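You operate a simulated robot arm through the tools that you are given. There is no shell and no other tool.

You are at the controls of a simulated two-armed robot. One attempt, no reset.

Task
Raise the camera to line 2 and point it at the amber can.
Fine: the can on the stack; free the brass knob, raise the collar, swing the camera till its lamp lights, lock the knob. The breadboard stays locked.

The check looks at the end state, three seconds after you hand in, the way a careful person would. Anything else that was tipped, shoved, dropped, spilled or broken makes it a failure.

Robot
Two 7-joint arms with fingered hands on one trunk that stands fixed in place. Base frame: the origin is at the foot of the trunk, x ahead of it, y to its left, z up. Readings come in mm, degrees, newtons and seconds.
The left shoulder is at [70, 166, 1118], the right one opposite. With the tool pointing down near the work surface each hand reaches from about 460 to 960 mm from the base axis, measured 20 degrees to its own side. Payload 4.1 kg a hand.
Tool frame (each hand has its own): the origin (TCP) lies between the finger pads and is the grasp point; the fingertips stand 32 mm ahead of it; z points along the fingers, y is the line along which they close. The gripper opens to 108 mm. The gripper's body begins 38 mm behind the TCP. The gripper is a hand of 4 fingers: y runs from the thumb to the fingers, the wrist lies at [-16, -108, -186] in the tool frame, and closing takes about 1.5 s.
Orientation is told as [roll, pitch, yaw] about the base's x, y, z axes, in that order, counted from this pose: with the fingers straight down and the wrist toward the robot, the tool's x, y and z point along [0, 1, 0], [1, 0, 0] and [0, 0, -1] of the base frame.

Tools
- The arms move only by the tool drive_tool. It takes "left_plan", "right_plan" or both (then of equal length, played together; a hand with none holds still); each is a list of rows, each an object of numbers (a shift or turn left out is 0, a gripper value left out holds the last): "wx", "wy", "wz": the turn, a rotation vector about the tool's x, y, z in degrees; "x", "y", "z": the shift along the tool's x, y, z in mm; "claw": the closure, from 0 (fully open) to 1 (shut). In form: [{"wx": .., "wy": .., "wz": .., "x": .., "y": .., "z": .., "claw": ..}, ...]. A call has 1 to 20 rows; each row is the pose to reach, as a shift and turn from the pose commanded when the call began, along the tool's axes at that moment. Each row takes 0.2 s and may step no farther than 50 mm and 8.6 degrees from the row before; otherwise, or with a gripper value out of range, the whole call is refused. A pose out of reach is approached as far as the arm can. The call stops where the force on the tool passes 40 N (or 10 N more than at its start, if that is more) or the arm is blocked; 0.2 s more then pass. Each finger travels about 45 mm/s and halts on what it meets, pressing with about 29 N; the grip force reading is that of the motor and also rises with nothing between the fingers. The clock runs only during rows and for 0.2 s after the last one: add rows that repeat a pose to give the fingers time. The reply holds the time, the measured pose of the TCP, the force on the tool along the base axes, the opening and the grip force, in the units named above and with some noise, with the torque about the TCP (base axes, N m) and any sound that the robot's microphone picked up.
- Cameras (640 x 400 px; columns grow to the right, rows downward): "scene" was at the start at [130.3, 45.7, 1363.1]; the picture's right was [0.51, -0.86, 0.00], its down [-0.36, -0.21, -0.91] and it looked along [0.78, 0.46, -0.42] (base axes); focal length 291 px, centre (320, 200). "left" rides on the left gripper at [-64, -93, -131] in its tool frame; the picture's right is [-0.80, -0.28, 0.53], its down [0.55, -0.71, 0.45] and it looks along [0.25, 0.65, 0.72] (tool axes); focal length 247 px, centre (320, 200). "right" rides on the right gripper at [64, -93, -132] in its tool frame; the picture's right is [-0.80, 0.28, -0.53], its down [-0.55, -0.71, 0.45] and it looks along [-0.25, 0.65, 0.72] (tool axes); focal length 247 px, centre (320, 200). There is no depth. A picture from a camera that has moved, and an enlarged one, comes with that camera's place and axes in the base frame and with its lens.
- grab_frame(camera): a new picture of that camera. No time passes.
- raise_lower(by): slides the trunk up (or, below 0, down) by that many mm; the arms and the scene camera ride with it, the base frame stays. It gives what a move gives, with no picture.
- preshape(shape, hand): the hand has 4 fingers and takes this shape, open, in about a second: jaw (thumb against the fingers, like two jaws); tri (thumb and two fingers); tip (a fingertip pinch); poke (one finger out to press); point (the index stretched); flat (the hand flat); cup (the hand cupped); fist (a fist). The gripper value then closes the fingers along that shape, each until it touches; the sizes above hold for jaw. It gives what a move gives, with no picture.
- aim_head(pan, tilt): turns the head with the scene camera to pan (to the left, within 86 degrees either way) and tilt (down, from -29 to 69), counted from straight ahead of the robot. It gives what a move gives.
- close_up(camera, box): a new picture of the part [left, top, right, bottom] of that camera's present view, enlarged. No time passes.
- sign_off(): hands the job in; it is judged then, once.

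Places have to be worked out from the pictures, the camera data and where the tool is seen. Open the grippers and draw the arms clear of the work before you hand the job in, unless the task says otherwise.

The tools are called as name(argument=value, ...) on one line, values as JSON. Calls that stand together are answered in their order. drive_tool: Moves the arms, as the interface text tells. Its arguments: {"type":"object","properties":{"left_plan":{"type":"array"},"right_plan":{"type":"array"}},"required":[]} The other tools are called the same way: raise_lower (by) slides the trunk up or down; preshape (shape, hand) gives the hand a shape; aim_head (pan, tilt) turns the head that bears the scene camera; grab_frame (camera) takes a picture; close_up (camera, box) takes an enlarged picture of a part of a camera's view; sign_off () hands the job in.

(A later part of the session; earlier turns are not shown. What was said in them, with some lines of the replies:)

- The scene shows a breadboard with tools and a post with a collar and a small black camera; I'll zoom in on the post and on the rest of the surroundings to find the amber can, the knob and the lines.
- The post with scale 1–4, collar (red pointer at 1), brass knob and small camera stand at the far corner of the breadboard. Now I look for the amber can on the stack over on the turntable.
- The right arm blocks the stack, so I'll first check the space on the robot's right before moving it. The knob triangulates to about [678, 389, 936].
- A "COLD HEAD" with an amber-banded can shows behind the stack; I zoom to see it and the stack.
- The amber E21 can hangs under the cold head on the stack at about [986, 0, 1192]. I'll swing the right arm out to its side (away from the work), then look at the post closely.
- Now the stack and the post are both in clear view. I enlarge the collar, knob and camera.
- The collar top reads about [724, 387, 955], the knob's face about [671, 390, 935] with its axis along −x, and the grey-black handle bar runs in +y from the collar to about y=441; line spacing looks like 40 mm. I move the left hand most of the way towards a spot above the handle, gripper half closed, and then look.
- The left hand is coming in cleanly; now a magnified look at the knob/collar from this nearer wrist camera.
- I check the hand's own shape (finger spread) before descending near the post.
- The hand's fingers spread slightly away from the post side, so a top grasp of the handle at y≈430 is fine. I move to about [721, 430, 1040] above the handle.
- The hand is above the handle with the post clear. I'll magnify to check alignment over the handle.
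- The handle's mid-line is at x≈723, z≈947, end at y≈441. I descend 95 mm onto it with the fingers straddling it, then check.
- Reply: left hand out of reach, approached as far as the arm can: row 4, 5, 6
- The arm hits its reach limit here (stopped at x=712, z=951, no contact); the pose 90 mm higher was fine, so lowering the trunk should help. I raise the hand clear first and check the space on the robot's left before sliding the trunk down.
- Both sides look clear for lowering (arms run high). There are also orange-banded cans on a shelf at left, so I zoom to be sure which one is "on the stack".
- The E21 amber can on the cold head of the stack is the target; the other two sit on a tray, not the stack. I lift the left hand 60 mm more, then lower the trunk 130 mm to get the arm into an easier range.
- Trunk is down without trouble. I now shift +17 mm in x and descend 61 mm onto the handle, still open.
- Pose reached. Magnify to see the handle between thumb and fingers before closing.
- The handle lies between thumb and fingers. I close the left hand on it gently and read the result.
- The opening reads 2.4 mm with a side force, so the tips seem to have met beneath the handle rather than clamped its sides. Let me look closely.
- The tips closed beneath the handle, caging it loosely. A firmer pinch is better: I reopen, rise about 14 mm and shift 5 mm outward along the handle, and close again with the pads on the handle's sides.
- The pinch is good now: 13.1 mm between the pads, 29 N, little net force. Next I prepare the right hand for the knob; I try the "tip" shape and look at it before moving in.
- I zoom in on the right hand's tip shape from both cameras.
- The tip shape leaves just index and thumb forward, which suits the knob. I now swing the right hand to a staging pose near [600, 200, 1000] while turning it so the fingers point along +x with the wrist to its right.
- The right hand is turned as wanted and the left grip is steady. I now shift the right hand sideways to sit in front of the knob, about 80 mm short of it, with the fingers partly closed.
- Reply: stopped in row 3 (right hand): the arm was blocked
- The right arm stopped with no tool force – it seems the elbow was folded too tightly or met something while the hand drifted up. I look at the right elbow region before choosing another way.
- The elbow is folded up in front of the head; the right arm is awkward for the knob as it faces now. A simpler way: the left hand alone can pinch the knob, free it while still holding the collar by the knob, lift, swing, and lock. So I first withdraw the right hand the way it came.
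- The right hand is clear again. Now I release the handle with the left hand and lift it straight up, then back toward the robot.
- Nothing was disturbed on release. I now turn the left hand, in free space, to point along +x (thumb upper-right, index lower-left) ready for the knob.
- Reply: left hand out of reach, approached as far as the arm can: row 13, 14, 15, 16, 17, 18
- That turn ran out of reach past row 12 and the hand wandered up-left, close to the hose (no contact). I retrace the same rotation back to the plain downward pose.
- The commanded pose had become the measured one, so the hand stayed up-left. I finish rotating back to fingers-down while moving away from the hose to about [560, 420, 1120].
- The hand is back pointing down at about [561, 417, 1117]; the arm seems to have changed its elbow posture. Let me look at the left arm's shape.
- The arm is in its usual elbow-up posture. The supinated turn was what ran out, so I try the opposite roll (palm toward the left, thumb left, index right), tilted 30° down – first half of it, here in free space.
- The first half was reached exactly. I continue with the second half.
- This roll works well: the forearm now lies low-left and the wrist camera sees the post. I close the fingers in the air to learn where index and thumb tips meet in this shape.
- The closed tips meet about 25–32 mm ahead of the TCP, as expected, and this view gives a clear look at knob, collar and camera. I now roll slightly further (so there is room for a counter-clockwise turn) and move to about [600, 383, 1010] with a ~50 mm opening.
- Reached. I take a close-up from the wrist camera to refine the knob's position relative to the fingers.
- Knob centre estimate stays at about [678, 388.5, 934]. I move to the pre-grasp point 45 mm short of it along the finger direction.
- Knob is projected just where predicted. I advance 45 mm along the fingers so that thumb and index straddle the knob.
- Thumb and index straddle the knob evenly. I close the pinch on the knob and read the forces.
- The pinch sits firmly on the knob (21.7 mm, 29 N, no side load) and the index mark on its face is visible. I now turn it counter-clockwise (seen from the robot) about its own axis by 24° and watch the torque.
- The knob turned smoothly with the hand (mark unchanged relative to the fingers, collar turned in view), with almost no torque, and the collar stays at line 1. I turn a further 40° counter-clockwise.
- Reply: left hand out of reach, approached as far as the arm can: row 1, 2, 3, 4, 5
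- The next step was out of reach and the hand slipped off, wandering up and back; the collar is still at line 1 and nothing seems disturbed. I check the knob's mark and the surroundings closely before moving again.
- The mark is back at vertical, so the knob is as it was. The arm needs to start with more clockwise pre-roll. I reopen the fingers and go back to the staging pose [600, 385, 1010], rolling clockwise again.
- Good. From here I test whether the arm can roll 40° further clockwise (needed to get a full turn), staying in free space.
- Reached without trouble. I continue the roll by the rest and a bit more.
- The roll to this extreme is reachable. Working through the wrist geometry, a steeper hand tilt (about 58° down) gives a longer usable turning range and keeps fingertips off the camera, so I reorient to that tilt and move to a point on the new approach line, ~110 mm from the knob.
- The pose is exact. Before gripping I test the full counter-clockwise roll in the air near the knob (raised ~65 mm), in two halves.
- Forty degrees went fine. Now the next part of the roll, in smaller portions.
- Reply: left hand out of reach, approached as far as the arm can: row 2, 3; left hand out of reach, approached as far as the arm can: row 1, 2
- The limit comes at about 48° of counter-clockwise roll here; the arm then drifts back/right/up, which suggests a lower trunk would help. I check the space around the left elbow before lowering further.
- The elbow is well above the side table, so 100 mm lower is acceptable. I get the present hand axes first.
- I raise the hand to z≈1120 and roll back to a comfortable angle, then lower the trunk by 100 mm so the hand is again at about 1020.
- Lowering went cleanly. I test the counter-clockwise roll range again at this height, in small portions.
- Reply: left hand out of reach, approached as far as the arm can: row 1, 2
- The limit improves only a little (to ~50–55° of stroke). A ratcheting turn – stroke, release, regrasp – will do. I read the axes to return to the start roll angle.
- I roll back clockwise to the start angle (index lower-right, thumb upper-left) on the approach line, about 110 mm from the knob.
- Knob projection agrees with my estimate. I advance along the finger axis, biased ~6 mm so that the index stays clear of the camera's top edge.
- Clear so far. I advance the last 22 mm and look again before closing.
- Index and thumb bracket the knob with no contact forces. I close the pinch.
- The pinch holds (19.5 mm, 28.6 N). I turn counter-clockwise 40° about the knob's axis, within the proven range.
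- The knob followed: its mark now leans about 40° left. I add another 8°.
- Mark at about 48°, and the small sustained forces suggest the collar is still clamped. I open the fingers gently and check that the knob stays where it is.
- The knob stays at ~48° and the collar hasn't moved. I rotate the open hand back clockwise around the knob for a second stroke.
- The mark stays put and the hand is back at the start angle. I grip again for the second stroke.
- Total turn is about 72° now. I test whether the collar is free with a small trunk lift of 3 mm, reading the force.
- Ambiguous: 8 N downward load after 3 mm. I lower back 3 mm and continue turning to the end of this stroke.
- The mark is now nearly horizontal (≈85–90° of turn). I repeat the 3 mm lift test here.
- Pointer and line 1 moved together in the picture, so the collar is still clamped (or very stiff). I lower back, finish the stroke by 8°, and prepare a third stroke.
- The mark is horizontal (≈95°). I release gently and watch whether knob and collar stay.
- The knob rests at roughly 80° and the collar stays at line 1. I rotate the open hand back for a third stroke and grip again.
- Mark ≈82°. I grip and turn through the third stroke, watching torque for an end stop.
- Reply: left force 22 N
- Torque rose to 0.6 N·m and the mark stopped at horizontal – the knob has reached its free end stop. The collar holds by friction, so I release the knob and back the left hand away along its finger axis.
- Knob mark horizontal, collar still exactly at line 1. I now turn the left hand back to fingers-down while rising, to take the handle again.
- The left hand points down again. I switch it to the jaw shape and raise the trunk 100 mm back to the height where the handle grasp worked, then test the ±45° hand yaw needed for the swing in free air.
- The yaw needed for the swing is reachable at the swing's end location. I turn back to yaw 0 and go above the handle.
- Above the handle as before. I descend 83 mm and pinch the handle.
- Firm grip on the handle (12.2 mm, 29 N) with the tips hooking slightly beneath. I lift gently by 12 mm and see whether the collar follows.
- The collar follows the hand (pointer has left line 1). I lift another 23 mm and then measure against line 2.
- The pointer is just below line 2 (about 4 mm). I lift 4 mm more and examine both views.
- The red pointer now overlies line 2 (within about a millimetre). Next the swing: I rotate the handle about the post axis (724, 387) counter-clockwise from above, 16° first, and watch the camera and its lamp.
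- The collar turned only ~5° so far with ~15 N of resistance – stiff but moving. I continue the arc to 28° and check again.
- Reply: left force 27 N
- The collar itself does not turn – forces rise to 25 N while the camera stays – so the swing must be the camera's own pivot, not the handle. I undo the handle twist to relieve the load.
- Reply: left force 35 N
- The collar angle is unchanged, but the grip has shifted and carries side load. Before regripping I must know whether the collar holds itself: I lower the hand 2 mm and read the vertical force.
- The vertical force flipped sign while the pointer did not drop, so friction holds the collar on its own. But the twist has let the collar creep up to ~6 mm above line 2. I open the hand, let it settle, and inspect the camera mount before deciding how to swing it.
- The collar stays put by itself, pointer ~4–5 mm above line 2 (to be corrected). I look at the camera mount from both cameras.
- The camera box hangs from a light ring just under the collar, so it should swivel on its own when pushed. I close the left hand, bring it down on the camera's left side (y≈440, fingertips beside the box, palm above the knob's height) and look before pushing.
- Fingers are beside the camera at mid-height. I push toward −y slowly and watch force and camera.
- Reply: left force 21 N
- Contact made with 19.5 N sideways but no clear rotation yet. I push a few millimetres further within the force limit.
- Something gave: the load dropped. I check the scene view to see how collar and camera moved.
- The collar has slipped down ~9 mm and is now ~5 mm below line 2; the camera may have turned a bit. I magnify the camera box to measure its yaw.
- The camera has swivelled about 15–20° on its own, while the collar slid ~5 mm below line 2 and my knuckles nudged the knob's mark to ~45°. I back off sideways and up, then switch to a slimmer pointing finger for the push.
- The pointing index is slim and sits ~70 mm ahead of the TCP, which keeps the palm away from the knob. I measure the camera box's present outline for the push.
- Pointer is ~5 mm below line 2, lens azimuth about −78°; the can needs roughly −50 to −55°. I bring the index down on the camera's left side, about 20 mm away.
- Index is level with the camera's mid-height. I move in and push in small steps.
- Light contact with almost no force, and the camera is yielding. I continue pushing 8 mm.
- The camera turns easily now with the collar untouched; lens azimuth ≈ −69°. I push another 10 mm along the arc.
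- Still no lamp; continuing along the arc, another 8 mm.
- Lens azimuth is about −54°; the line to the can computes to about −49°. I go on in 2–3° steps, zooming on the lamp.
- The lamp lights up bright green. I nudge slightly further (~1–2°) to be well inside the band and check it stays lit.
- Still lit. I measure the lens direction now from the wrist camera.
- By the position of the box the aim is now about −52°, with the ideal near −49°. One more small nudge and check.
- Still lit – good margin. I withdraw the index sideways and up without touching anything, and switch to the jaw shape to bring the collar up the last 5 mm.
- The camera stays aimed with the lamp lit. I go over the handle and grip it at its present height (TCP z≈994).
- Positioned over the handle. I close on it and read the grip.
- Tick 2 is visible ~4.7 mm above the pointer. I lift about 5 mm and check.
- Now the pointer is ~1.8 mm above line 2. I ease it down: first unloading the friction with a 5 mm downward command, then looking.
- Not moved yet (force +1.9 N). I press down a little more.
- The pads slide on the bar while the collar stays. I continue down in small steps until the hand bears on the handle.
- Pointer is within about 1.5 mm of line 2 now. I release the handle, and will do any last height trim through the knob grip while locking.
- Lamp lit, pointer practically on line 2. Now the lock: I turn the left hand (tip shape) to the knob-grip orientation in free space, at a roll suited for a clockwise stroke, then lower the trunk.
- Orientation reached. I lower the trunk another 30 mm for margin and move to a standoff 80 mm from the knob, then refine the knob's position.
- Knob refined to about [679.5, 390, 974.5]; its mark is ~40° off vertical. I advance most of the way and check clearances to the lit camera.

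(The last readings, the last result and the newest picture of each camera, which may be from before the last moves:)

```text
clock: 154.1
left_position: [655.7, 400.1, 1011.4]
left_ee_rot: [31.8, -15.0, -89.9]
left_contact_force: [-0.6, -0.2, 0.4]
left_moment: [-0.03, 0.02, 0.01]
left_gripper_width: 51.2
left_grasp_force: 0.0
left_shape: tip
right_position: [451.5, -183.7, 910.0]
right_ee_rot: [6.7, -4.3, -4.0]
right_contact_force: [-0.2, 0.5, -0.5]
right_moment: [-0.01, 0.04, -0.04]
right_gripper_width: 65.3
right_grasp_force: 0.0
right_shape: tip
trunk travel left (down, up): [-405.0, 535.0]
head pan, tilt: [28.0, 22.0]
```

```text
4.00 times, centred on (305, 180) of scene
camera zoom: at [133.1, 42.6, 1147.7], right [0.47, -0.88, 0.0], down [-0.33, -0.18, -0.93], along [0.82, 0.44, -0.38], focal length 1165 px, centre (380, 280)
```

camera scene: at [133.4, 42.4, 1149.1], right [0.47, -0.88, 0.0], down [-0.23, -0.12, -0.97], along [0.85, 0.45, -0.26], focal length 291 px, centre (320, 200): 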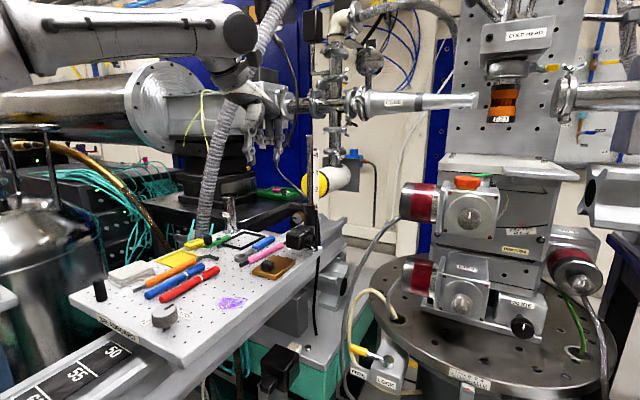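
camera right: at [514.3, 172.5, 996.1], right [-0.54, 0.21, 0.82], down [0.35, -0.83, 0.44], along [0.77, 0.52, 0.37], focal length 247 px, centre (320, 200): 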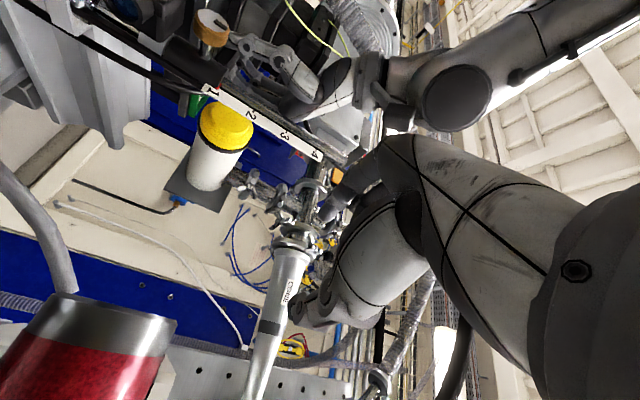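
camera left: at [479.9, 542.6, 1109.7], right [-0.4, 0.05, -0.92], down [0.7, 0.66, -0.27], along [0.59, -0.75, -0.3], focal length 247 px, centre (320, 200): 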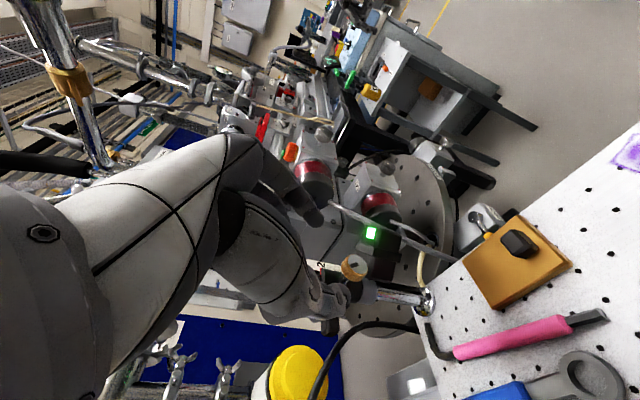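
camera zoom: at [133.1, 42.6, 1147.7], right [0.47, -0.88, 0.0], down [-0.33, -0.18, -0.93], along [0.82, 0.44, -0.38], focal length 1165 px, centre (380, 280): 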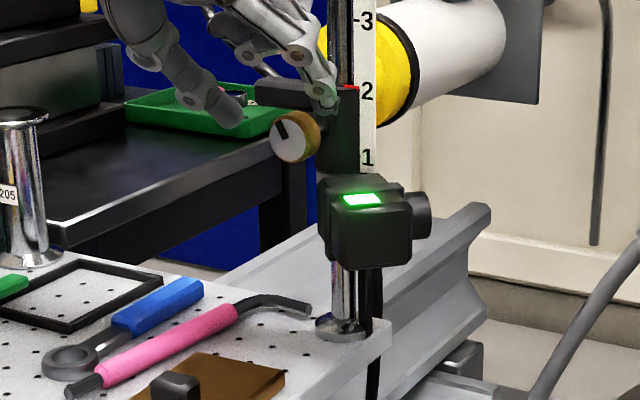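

Everything matches prediction. I advance the final 19 mm and close on the knob.

drive_tool(left_plan=[{"z": 7}, {"z": 14}, {"z": 19.2}, {"z": 19.2}])

close_up(camera="left", box=[240, 140, 390, 280])

```text
clock: 155.1
left_position: [665.7, 397.2, 996.3]
left_ee_rot: [31.8, -14.9, -90.0]
left_contact_force: [0.2, -0.1, -0.1]
left_moment: [-0.01, 0.0, 0.02]
left_gripper_width: 51.1
left_grasp_force: 0.1
left_shape: tip
right_position: [449.3, -185.0, 909.6]
right_ee_rot: [6.7, -4.4, -3.9]
right_contact_force: [0.0, 0.3, -0.7]
right_moment: [0.01, 0.0, -0.01]
right_gripper_width: 65.1
right_grasp_force: 0.1
right_shape: tip
trunk travel left (down, up): [-405.0, 535.0]
head pan, tilt: [28.0, 22.0]
```

```text
2.86 times, centred on (315, 210) of left
camera zoom: at [542.0, 505.7, 1047.0], right [-0.4, 0.05, -0.92], down [0.7, 0.66, -0.27], along [0.59, -0.75, -0.3], focal length 706 px, centre (334, 171)
```

zoom: 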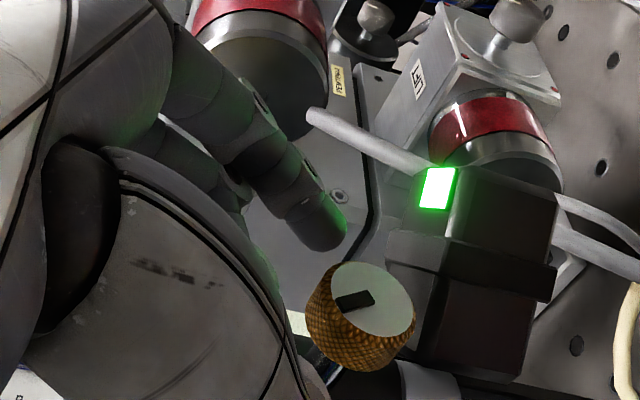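

Well centred. I close the pinch on the knob.

drive_tool(left_plan=[{"claw": 0.6}, {"claw": 0.66}, {"claw": 0.72}, {"claw": 0.78}, {"claw": 0.85}, {"claw": 1.0}, {"claw": 1.0}, {"claw": 1.0}])

close_up(camera="scene", box=[280, 140, 340, 210])

close_up(camera="left", box=[240, 140, 390, 280])

```text
clock: 156.9
left_position: [667.3, 396.8, 995.2]
left_ee_rot: [31.8, -14.9, -90.0]
left_contact_force: [1.1, -0.9, 0.4]
left_moment: [-0.04, -0.06, -0.04]
left_gripper_width: 21.7
left_grasp_force: 28.7
left_shape: tip
right_position: [449.6, -185.5, 910.4]
right_ee_rot: [6.7, -4.2, -3.9]
right_contact_force: [0.1, -0.8, 0.1]
right_moment: [-0.01, 0.02, 0.01]
right_gripper_width: 65.0
right_grasp_force: 0.1
right_shape: tip
trunk travel left (down, up): [-405.0, 535.0]
head pan, tilt: [28.0, 22.0]
```

```text
5.71 times, centred on (310, 175) of scene
camera zoom: at [133.1, 42.5, 1147.7], right [0.47, -0.88, 0.0], down [-0.33, -0.18, -0.93], along [0.82, 0.44, -0.38], focal length 1664 px, centre (377, 343)
```

zoom: 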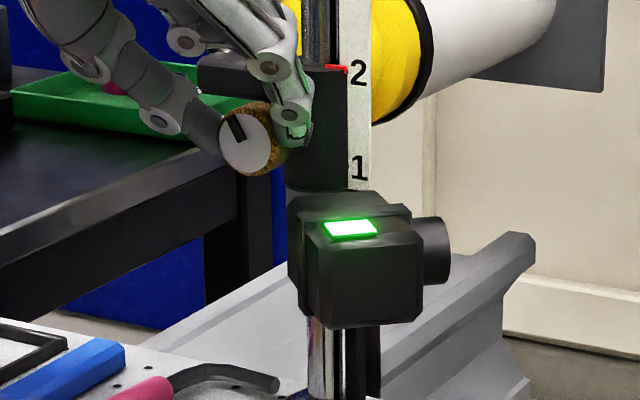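

```text
2.86 times, centred on (315, 210) of left
camera zoom: at [542.3, 505.8, 1046.9], right [-0.4, 0.05, -0.92], down [0.7, 0.66, -0.27], along [0.59, -0.75, -0.3], focal length 706 px, centre (334, 171)
```

zoom: 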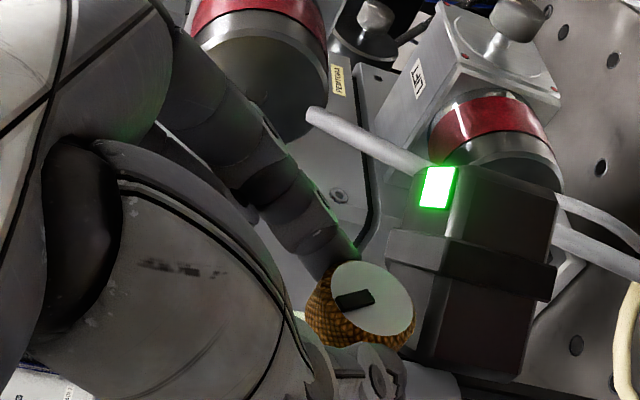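

Symmetrical pinch, nearly zero forces. I check the pointer against line 2 in high zoom before turning to lock.

close_up(camera="scene", box=[295, 135, 330, 170])

```text
11.43 times, centred on (312, 152) of scene
camera zoom: at [133.1, 42.5, 1147.7], right [0.47, -0.88, 0.0], down [-0.33, -0.18, -0.93], along [0.82, 0.44, -0.38], focal length 3328 px, centre (406, 743)
```

zoom: 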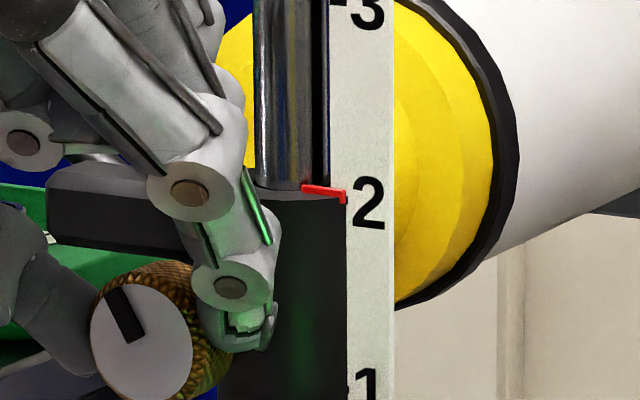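

The pointer sits within about a millimetre of line 2. I start turning the knob clockwise toward lock: 24° first.

drive_tool(left_plan=[{"wx": 6.82, "wy": -0.01, "wz": 4.22, "x": -0.07, "y": 3.1, "z": 0.12}, {"wx": 13.64, "wy": -0.02, "wz": 8.45, "x": -0.37, "y": 6.16, "z": 0.62}, {"wx": 20.46, "wy": -0.04, "wz": 12.67, "x": -0.9, "y": 9.1, "z": 1.46}])

close_up(camera="scene", box=[295, 135, 330, 170])

close_up(camera="scene", box=[280, 140, 340, 210])

```text
clock: 157.7
left_position: [666.5, 387.4, 996.2]
left_ee_rot: [31.6, 9.2, -90.1]
left_contact_force: [3.7, 0.1, 0.5]
left_moment: [-0.04, -0.08, -0.05]
left_gripper_width: 21.5
left_grasp_force: 29.3
left_shape: tip
right_position: [451.2, -184.5, 910.4]
right_ee_rot: [6.7, -4.4, -3.8]
right_contact_force: [-0.3, 0.3, 0.0]
right_moment: [-0.01, 0.0, -0.01]
right_gripper_width: 65.2
right_grasp_force: 0.1
right_shape: tip
trunk travel left (down, up): [-405.0, 535.0]
head pan, tilt: [28.0, 22.0]
```

```text
11.43 times, centred on (312, 152) of scene
camera zoom: at [133.3, 42.4, 1147.7], right [0.47, -0.88, 0.0], down [-0.33, -0.18, -0.93], along [0.82, 0.44, -0.38], focal length 3328 px, centre (406, 743)
```

zoom: 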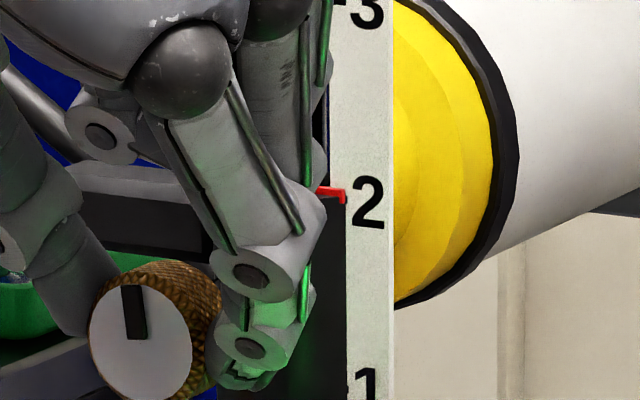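

```text
5.71 times, centred on (310, 175) of scene
camera zoom: at [133.3, 42.4, 1147.7], right [0.47, -0.88, 0.0], down [-0.33, -0.18, -0.93], along [0.82, 0.44, -0.38], focal length 1664 px, centre (377, 343)
```

zoom: 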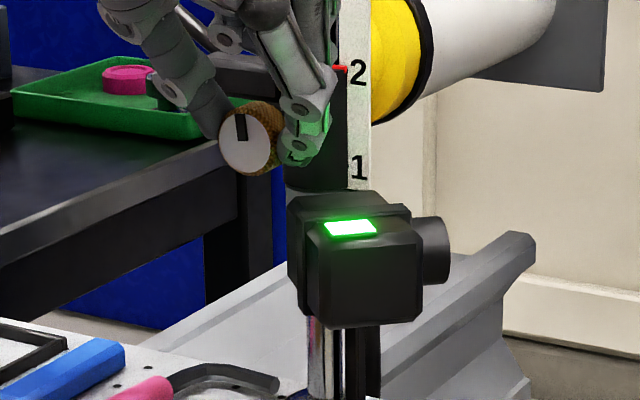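

The mark is nearly vertical, pointer and lamp unchanged. I turn another 16° to bring it firmly to the lock stop, watching torque.

drive_tool(left_plan=[{"wx": 3.41, "wz": 2.11, "x": -0.02, "y": 1.55, "z": 0.03}, {"wx": 6.82, "wy": -0.01, "wz": 4.22, "x": -0.07, "y": 3.1, "z": 0.12}, {"wx": 10.2, "wy": -0.02, "wz": 6.34, "x": -0.2, "y": 4.63, "z": 0.35}, {"wx": 13.64, "wy": -0.02, "wz": 8.45, "x": -0.37, "y": 6.16, "z": 0.62}])

close_up(camera="scene", box=[295, 135, 330, 170])

close_up(camera="scene", box=[280, 140, 340, 210])

```text
clock: 158.7
left_position: [665.1, 380.3, 993.5]
left_ee_rot: [31.6, 25.3, -90.1]
left_contact_force: [1.8, -2.9, 0.5]
left_moment: [-0.53, -0.08, 0.02]
left_gripper_width: 21.2
left_grasp_force: 29.2
left_shape: tip
right_position: [450.6, -185.1, 910.5]
right_ee_rot: [6.7, -4.4, -3.9]
right_contact_force: [-1.0, -0.2, -0.4]
right_moment: [-0.01, 0.0, -0.01]
right_gripper_width: 65.0
right_grasp_force: 0.2
right_shape: tip
trunk travel left (down, up): [-405.0, 535.0]
head pan, tilt: [28.0, 22.0]
```

```text
11.43 times, centred on (312, 152) of scene
camera zoom: at [133.0, 42.0, 1147.7], right [0.47, -0.88, 0.0], down [-0.33, -0.18, -0.93], along [0.82, 0.44, -0.37], focal length 3328 px, centre (406, 743)
```

zoom: 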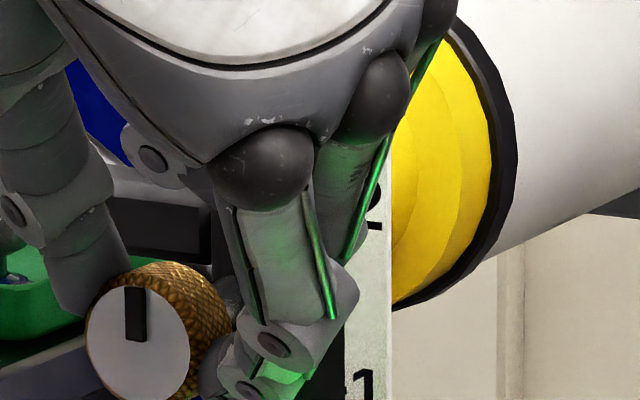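

```text
5.71 times, centred on (310, 175) of scene
camera zoom: at [133.0, 42.0, 1147.7], right [0.47, -0.88, 0.0], down [-0.33, -0.18, -0.93], along [0.82, 0.44, -0.37], focal length 1664 px, centre (377, 343)
```

zoom: 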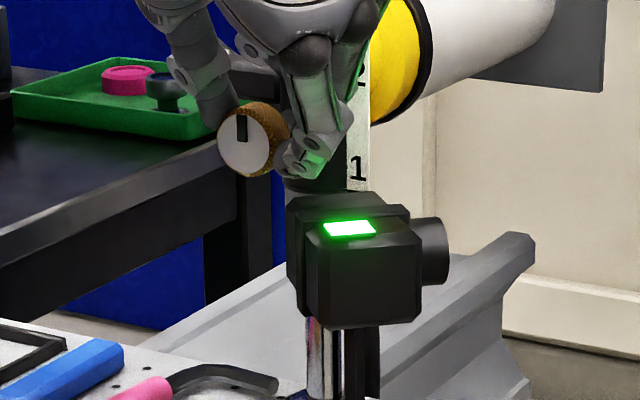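

Torque rose to 0.53 N·m with the mark vertical: the knob is on its lock stop, lamp still lit. I open the fingers just a little and withdraw straight back along the finger axis.

drive_tool(left_plan=[{"claw": 0.77}, {"claw": 0.72}, {"claw": 0.69}, {"claw": 0.69}, {"z": -8, "claw": 0.69}, {"z": -18, "claw": 0.69}, {"z": -32, "claw": 0.69}])

close_up(camera="scene", box=[280, 135, 340, 210])

close_up(camera="left", box=[240, 140, 420, 300])

```text
clock: 160.3
left_position: [649.3, 369.5, 1019.3]
left_ee_rot: [31.6, 25.2, -90.2]
left_contact_force: [-0.9, 0.3, 0.5]
left_moment: [-0.02, -0.01, 0.02]
left_gripper_width: 33.0
left_grasp_force: 0.1
left_shape: tip
right_position: [450.2, -185.0, 910.4]
right_ee_rot: [6.7, -4.2, -4.0]
right_contact_force: [-0.8, 0.3, 0.5]
right_moment: [0.0, 0.02, 0.01]
right_gripper_width: 65.3
right_grasp_force: 0.1
right_shape: tip
trunk travel left (down, up): [-405.0, 535.0]
head pan, tilt: [28.0, 22.0]
```

```text
5.33 times, centred on (310, 172) of scene
camera zoom: at [132.4, 42.2, 1147.8], right [0.47, -0.88, 0.0], down [-0.33, -0.18, -0.93], along [0.82, 0.44, -0.37], focal length 1553 px, centre (373, 347)
```

zoom: 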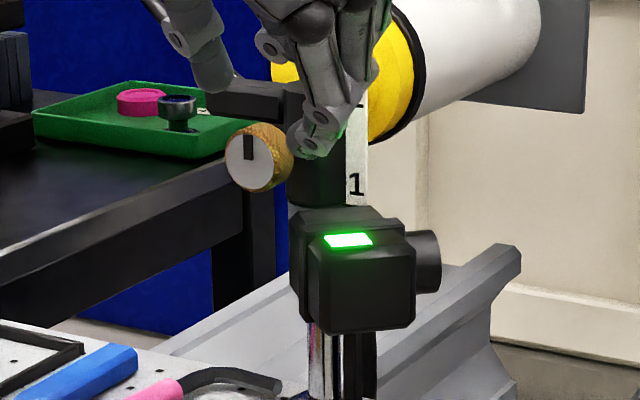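

```text
2.50 times, centred on (330, 220) of left
camera zoom: at [524.3, 420.0, 1129.1], right [-0.4, 0.63, -0.67], down [0.7, 0.68, 0.22], along [0.59, -0.38, -0.71], focal length 617 px, centre (295, 150)
```

zoom: 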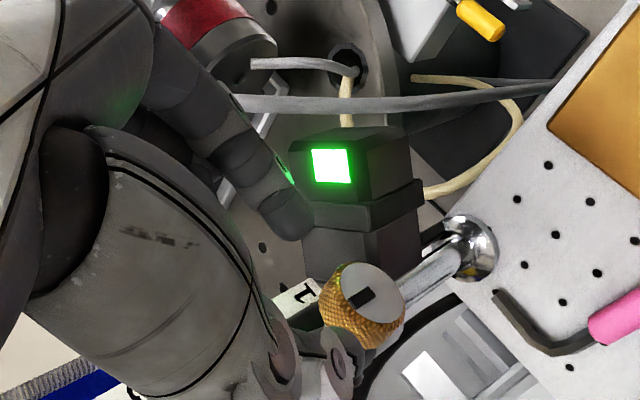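

Knob mark vertical, lamp lit, hand clear. I retreat further back and up.

drive_tool(left_plan=[{"z": -20}, {"z": -45}, {"z": -70}, {"z": -95}, {"z": -115}])

close_up(camera="scene", box=[280, 130, 345, 215])

close_up(camera="scene", box=[298, 135, 333, 170])

grab_frame(camera="left")

```text
clock: 161.5
left_position: [586.1, 327.5, 1109.8]
left_ee_rot: [31.7, 25.2, -90.0]
left_contact_force: [0.6, 0.3, 0.3]
left_moment: [0.01, 0.0, 0.02]
left_gripper_width: 32.8
left_grasp_force: 0.0
left_shape: tip
right_position: [450.5, -184.9, 910.7]
right_ee_rot: [6.7, -4.3, -3.9]
right_contact_force: [-0.4, 0.4, 0.4]
right_moment: [-0.02, 0.03, -0.03]
right_gripper_width: 64.8
right_grasp_force: 0.0
right_shape: tip
trunk travel left (down, up): [-405.0, 535.0]
head pan, tilt: [28.0, 22.0]
```

```text
4.71 times, centred on (312, 172) of scene
camera zoom: at [132.4, 42.1, 1147.8], right [0.47, -0.88, 0.0], down [-0.33, -0.18, -0.93], along [0.82, 0.44, -0.37], focal length 1370 px, centre (355, 329)
```

zoom: 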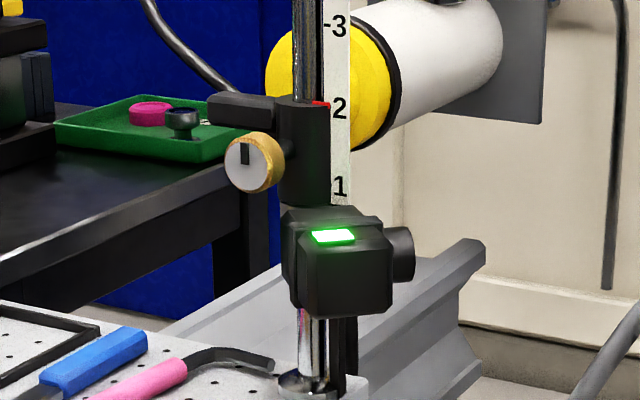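

```text
11.43 times, centred on (316, 152) of scene
camera zoom: at [132.4, 42.1, 1147.8], right [0.47, -0.88, 0.0], down [-0.33, -0.18, -0.93], along [0.82, 0.44, -0.37], focal length 3328 px, centre (371, 743)
```

zoom: 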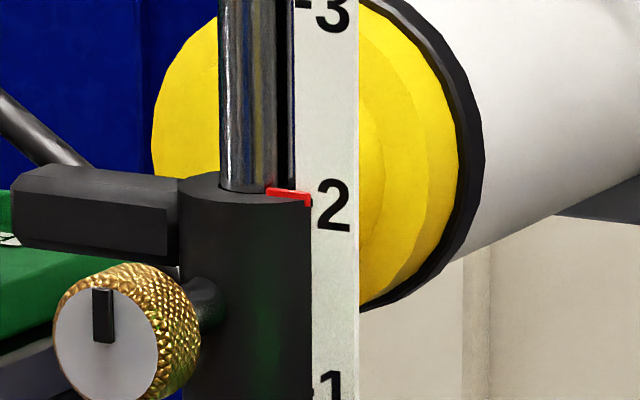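

```text
taken
camera left: at [463.2, 377.7, 1220.1], right [-0.4, 0.63, -0.67], down [0.7, 0.68, 0.22], along [0.59, -0.38, -0.71], focal length 247 px, centre (320, 200)
```

left: 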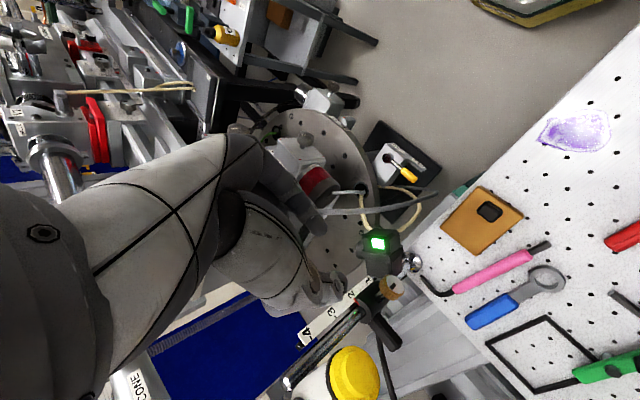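

All set: knob at lock, pointer on line 2, lamp lit. I open the left hand and turn it back to fingers-down while withdrawing up and away to the left-rear; the right hand opens too.

drive_tool(left_plan=[{"wx": 0.4, "wy": -3.4, "wz": -7.15, "x": -6.4, "y": -10.7, "z": -5, "claw": 0.5}, {"wx": 0.8, "wy": -6.9, "wz": -14.3, "x": -12.9, "y": -21.3, "z": -10.1, "claw": 0.3}, {"wx": 1.2, "wy": -10.3, "wz": -21.5, "x": -19.3, "y": -32, "z": -15.2, "claw": 0}, {"wx": 1.6, "wy": -13.8, "wz": -28.6, "x": -25.8, "y": -42.6, "z": -20.2, "claw": 0}, {"wx": 2, "wy": -17.2, "wz": -35.8, "x": -32.2, "y": -53.3, "z": -25.3, "claw": 0}, {"wx": 2.4, "wy": -20.6, "wz": -42.9, "x": -38.7, "y": -64, "z": -30.3, "claw": 0}, {"wx": 2.8, "wy": -24.1, "wz": -50.1, "x": -45.1, "y": -74.6, "z": -35.4, "claw": 0}, {"wx": 3.2, "wy": -27.5, "wz": -57.2, "x": -51.6, "y": -85.3, "z": -40.4, "claw": 0}, {"wx": 3.6, "wy": -30.9, "wz": -64.4, "x": -58, "y": -96, "z": -45.5, "claw": 0}, {"wx": 4, "wy": -34.4, "wz": -71.5, "x": -64.5, "y": -106.6, "z": -50.5, "claw": 0}, {"wx": 4.4, "wy": -37.8, "wz": -78.7, "x": -70.9, "y": -117.3, "z": -55.6, "claw": 0}, {"wx": 4.8, "wy": -41.3, "wz": -85.8, "x": -77.4, "y": -128, "z": -60.7, "claw": 0}, {"wx": 5.2, "wy": -44.7, "wz": -93, "x": -83.8, "y": -138.6, "z": -65.7, "claw": 0}], right_plan=[{"claw": 0.5}, {"claw": 0.4}, {"claw": 0.3}, {"claw": 0.2}, {"claw": 0.1}, {"claw": 0}, {"claw": 0}, {"claw": 0}, {"claw": 0}, {"claw": 0}, {"claw": 0}, {"claw": 0}, {"claw": 0}])

grab_frame(camera="scene")

close_up(camera="scene", box=[280, 130, 345, 215])

```text
clock: 164.3
left_position: [483.2, 448.7, 1178.0]
left_ee_rot: [-0.4, 0.1, 0.2]
left_contact_force: [-0.3, -0.8, -0.5]
left_moment: [0.01, 0.01, 0.03]
left_gripper_width: 107.6
left_grasp_force: 0.1
left_shape: tip
right_position: [451.0, -184.3, 910.5]
right_ee_rot: [6.6, -4.3, -3.9]
right_contact_force: [0.9, 0.5, -0.3]
right_moment: [-0.03, 0.02, 0.0]
right_gripper_width: 107.5
right_grasp_force: 0.0
right_shape: tip
trunk travel left (down, up): [-405.0, 535.0]
head pan, tilt: [28.0, 22.0]
```

```text
taken
camera scene: at [132.5, 42.6, 1147.8], right [0.47, -0.88, 0.0], down [-0.33, -0.18, -0.93], along [0.82, 0.44, -0.37], focal length 291 px, centre (320, 200)
```

scene: 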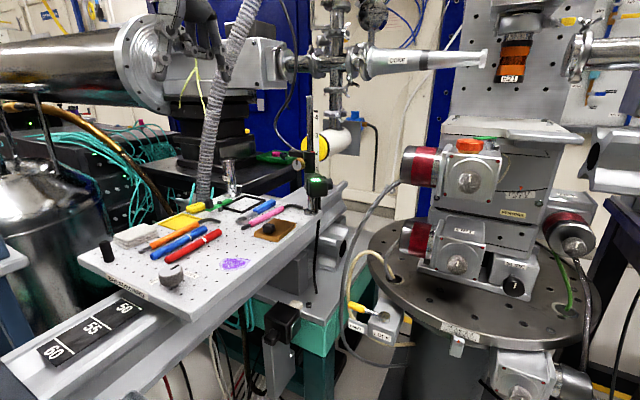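

```text
4.71 times, centred on (312, 172) of scene
camera zoom: at [132.5, 42.6, 1147.8], right [0.47, -0.88, 0.0], down [-0.33, -0.18, -0.93], along [0.82, 0.44, -0.37], focal length 1370 px, centre (355, 329)
```

zoom: 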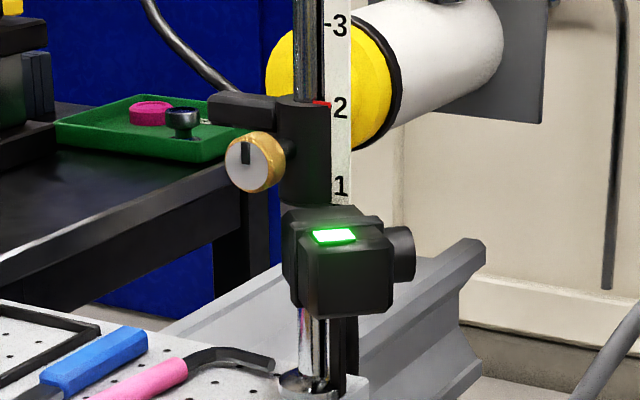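

Everything holds with the hand away. I check the breadboard's own lock and the loose items for any change.

close_up(camera="scene", box=[70, 180, 330, 370])

drive_tool(left_plan=[{"x": 20, "y": -25, "z": -5}, {"x": 40, "y": -50, "z": -10}, {"x": 60, "y": -75, "z": -15}, {"x": 80, "y": -95, "z": -20}, {"x": 95, "y": -105, "z": -25}])

raise_lower(by=130)

aim_head(pan=28, tilt=28)

grab_frame(camera="scene")

close_up(camera="scene", box=[285, 130, 345, 230])

```text
2.11 times, centred on (200, 275) of scene
camera zoom: at [132.5, 42.6, 1147.8], right [0.47, -0.88, 0.0], down [-0.33, -0.18, -0.93], along [0.82, 0.44, -0.37], focal length 613 px, centre (573, 42)
```

zoom: 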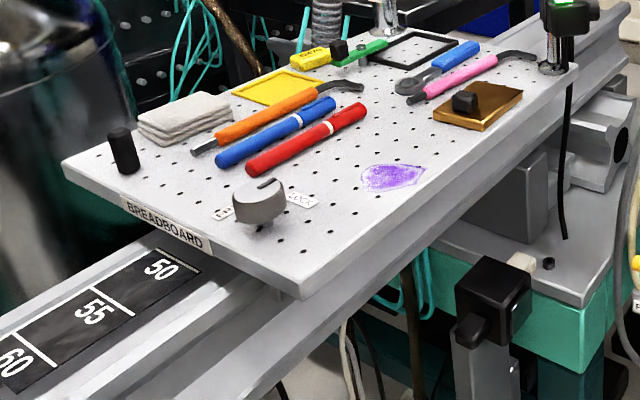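

```text
clock: 165.5
left_position: [377.1, 542.9, 1202.6]
left_ee_rot: [-0.3, 0.2, 0.0]
left_contact_force: [-0.2, -0.5, 0.0]
left_moment: [0.04, 0.04, 0.02]
left_gripper_width: 107.7
left_grasp_force: 0.1
left_shape: tip
right_position: [449.8, -185.6, 910.4]
right_ee_rot: [6.7, -4.3, -3.9]
right_contact_force: [-0.8, 0.2, 0.1]
right_moment: [0.02, 0.0, 0.01]
right_gripper_width: 107.4
right_grasp_force: 0.1
right_shape: tip
trunk travel left (down, up): [-405.0, 535.0]
head pan, tilt: [28.0, 22.0]
```

```text
clock: 167.1
left_position: [377.6, 544.9, 1331.8]
left_ee_rot: [-0.3, 0.3, 0.0]
left_contact_force: [0.2, -0.7, 0.5]
left_moment: [0.01, 0.02, -0.01]
left_gripper_width: 107.5
left_grasp_force: 0.0
left_shape: tip
right_position: [450.6, -185.6, 1041.4]
right_ee_rot: [6.7, -4.2, -3.9]
right_contact_force: [0.4, -0.5, -0.6]
right_moment: [0.0, 0.0, -0.01]
right_gripper_width: 107.9
right_grasp_force: 0.0
right_shape: tip
trunk travel left (down, up): [-535.0, 405.0]
head pan, tilt: [28.0, 22.0]
```

```text
clock: 167.8
left_position: [378.0, 544.7, 1331.5]
left_ee_rot: [-0.3, 0.3, 0.0]
left_contact_force: [-0.2, 0.9, 0.0]
left_moment: [-0.01, 0.02, 0.0]
left_gripper_width: 107.7
left_grasp_force: 0.0
left_shape: tip
right_position: [450.8, -185.3, 1040.6]
right_ee_rot: [6.7, -4.3, -3.9]
right_contact_force: [0.2, -0.1, 0.3]
right_moment: [0.0, 0.04, 0.03]
right_gripper_width: 107.5
right_grasp_force: 0.1
right_shape: tip
trunk travel left (down, up): [-535.0, 405.0]
head pan, tilt: [28.0, 28.0]
```

```text
taken
camera scene: at [131.3, 41.8, 1268.1], right [0.47, -0.88, 0.0], down [-0.41, -0.22, -0.88], along [0.78, 0.41, -0.47], focal length 291 px, centre (320, 200)
```

scene: 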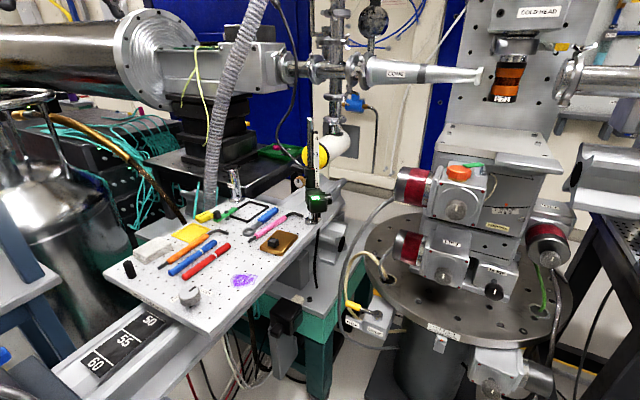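

```text
4.00 times, centred on (315, 180) of scene
camera zoom: at [131.3, 41.8, 1268.1], right [0.47, -0.88, 0.0], down [-0.41, -0.22, -0.88], along [0.78, 0.41, -0.47], focal length 1165 px, centre (340, 280)
```

zoom: 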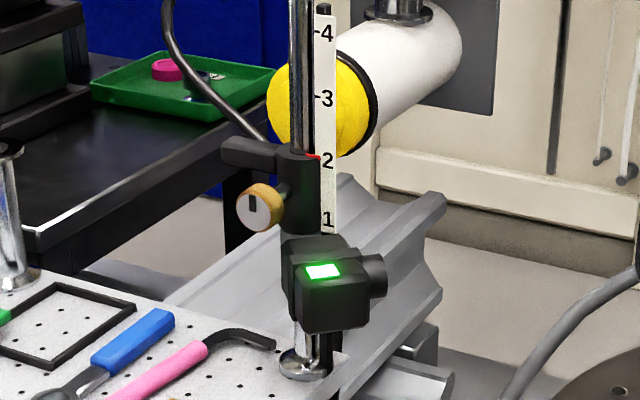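

The knob is locked, the red pointer is on line 2, the lamp is lit, and the breadboard and loose items look as they did at the start. Both hands are open and clear, so I hand the job in.

sign_off()

```text
The job is handed in.
```

The camera is at line 2, aimed at the amber E21 can on the stack. Its green lamp is lit and the brass knob is locked.

- **Height:** the red pointer sits on line 2, about 1 mm high by my reading of the pictures.
- **Aim:** only the camera swings; the collar does not turn. I pushed the camera round until the lamp lit, then a few degrees further so it wasn't right at the edge. The lamp was still lit after I locked the knob and moved the hand away.
- **Knob:** its mark is vertical again, as at the start, and it came up firmly against its stop when I locked it.
- **Rest of the bench:** the breadboard's own lock knob and the loose tools look the same as at the start.

**Not a clean run:**
- The hand slipped off the knob once while I was freeing it.
- The collar later slid down past line 2 while I was pushing the camera, so I lifted it back before locking.
- Neither left anything visibly out of place in the final pictures.

Both hands are open and clear of the work. The job is handed in.
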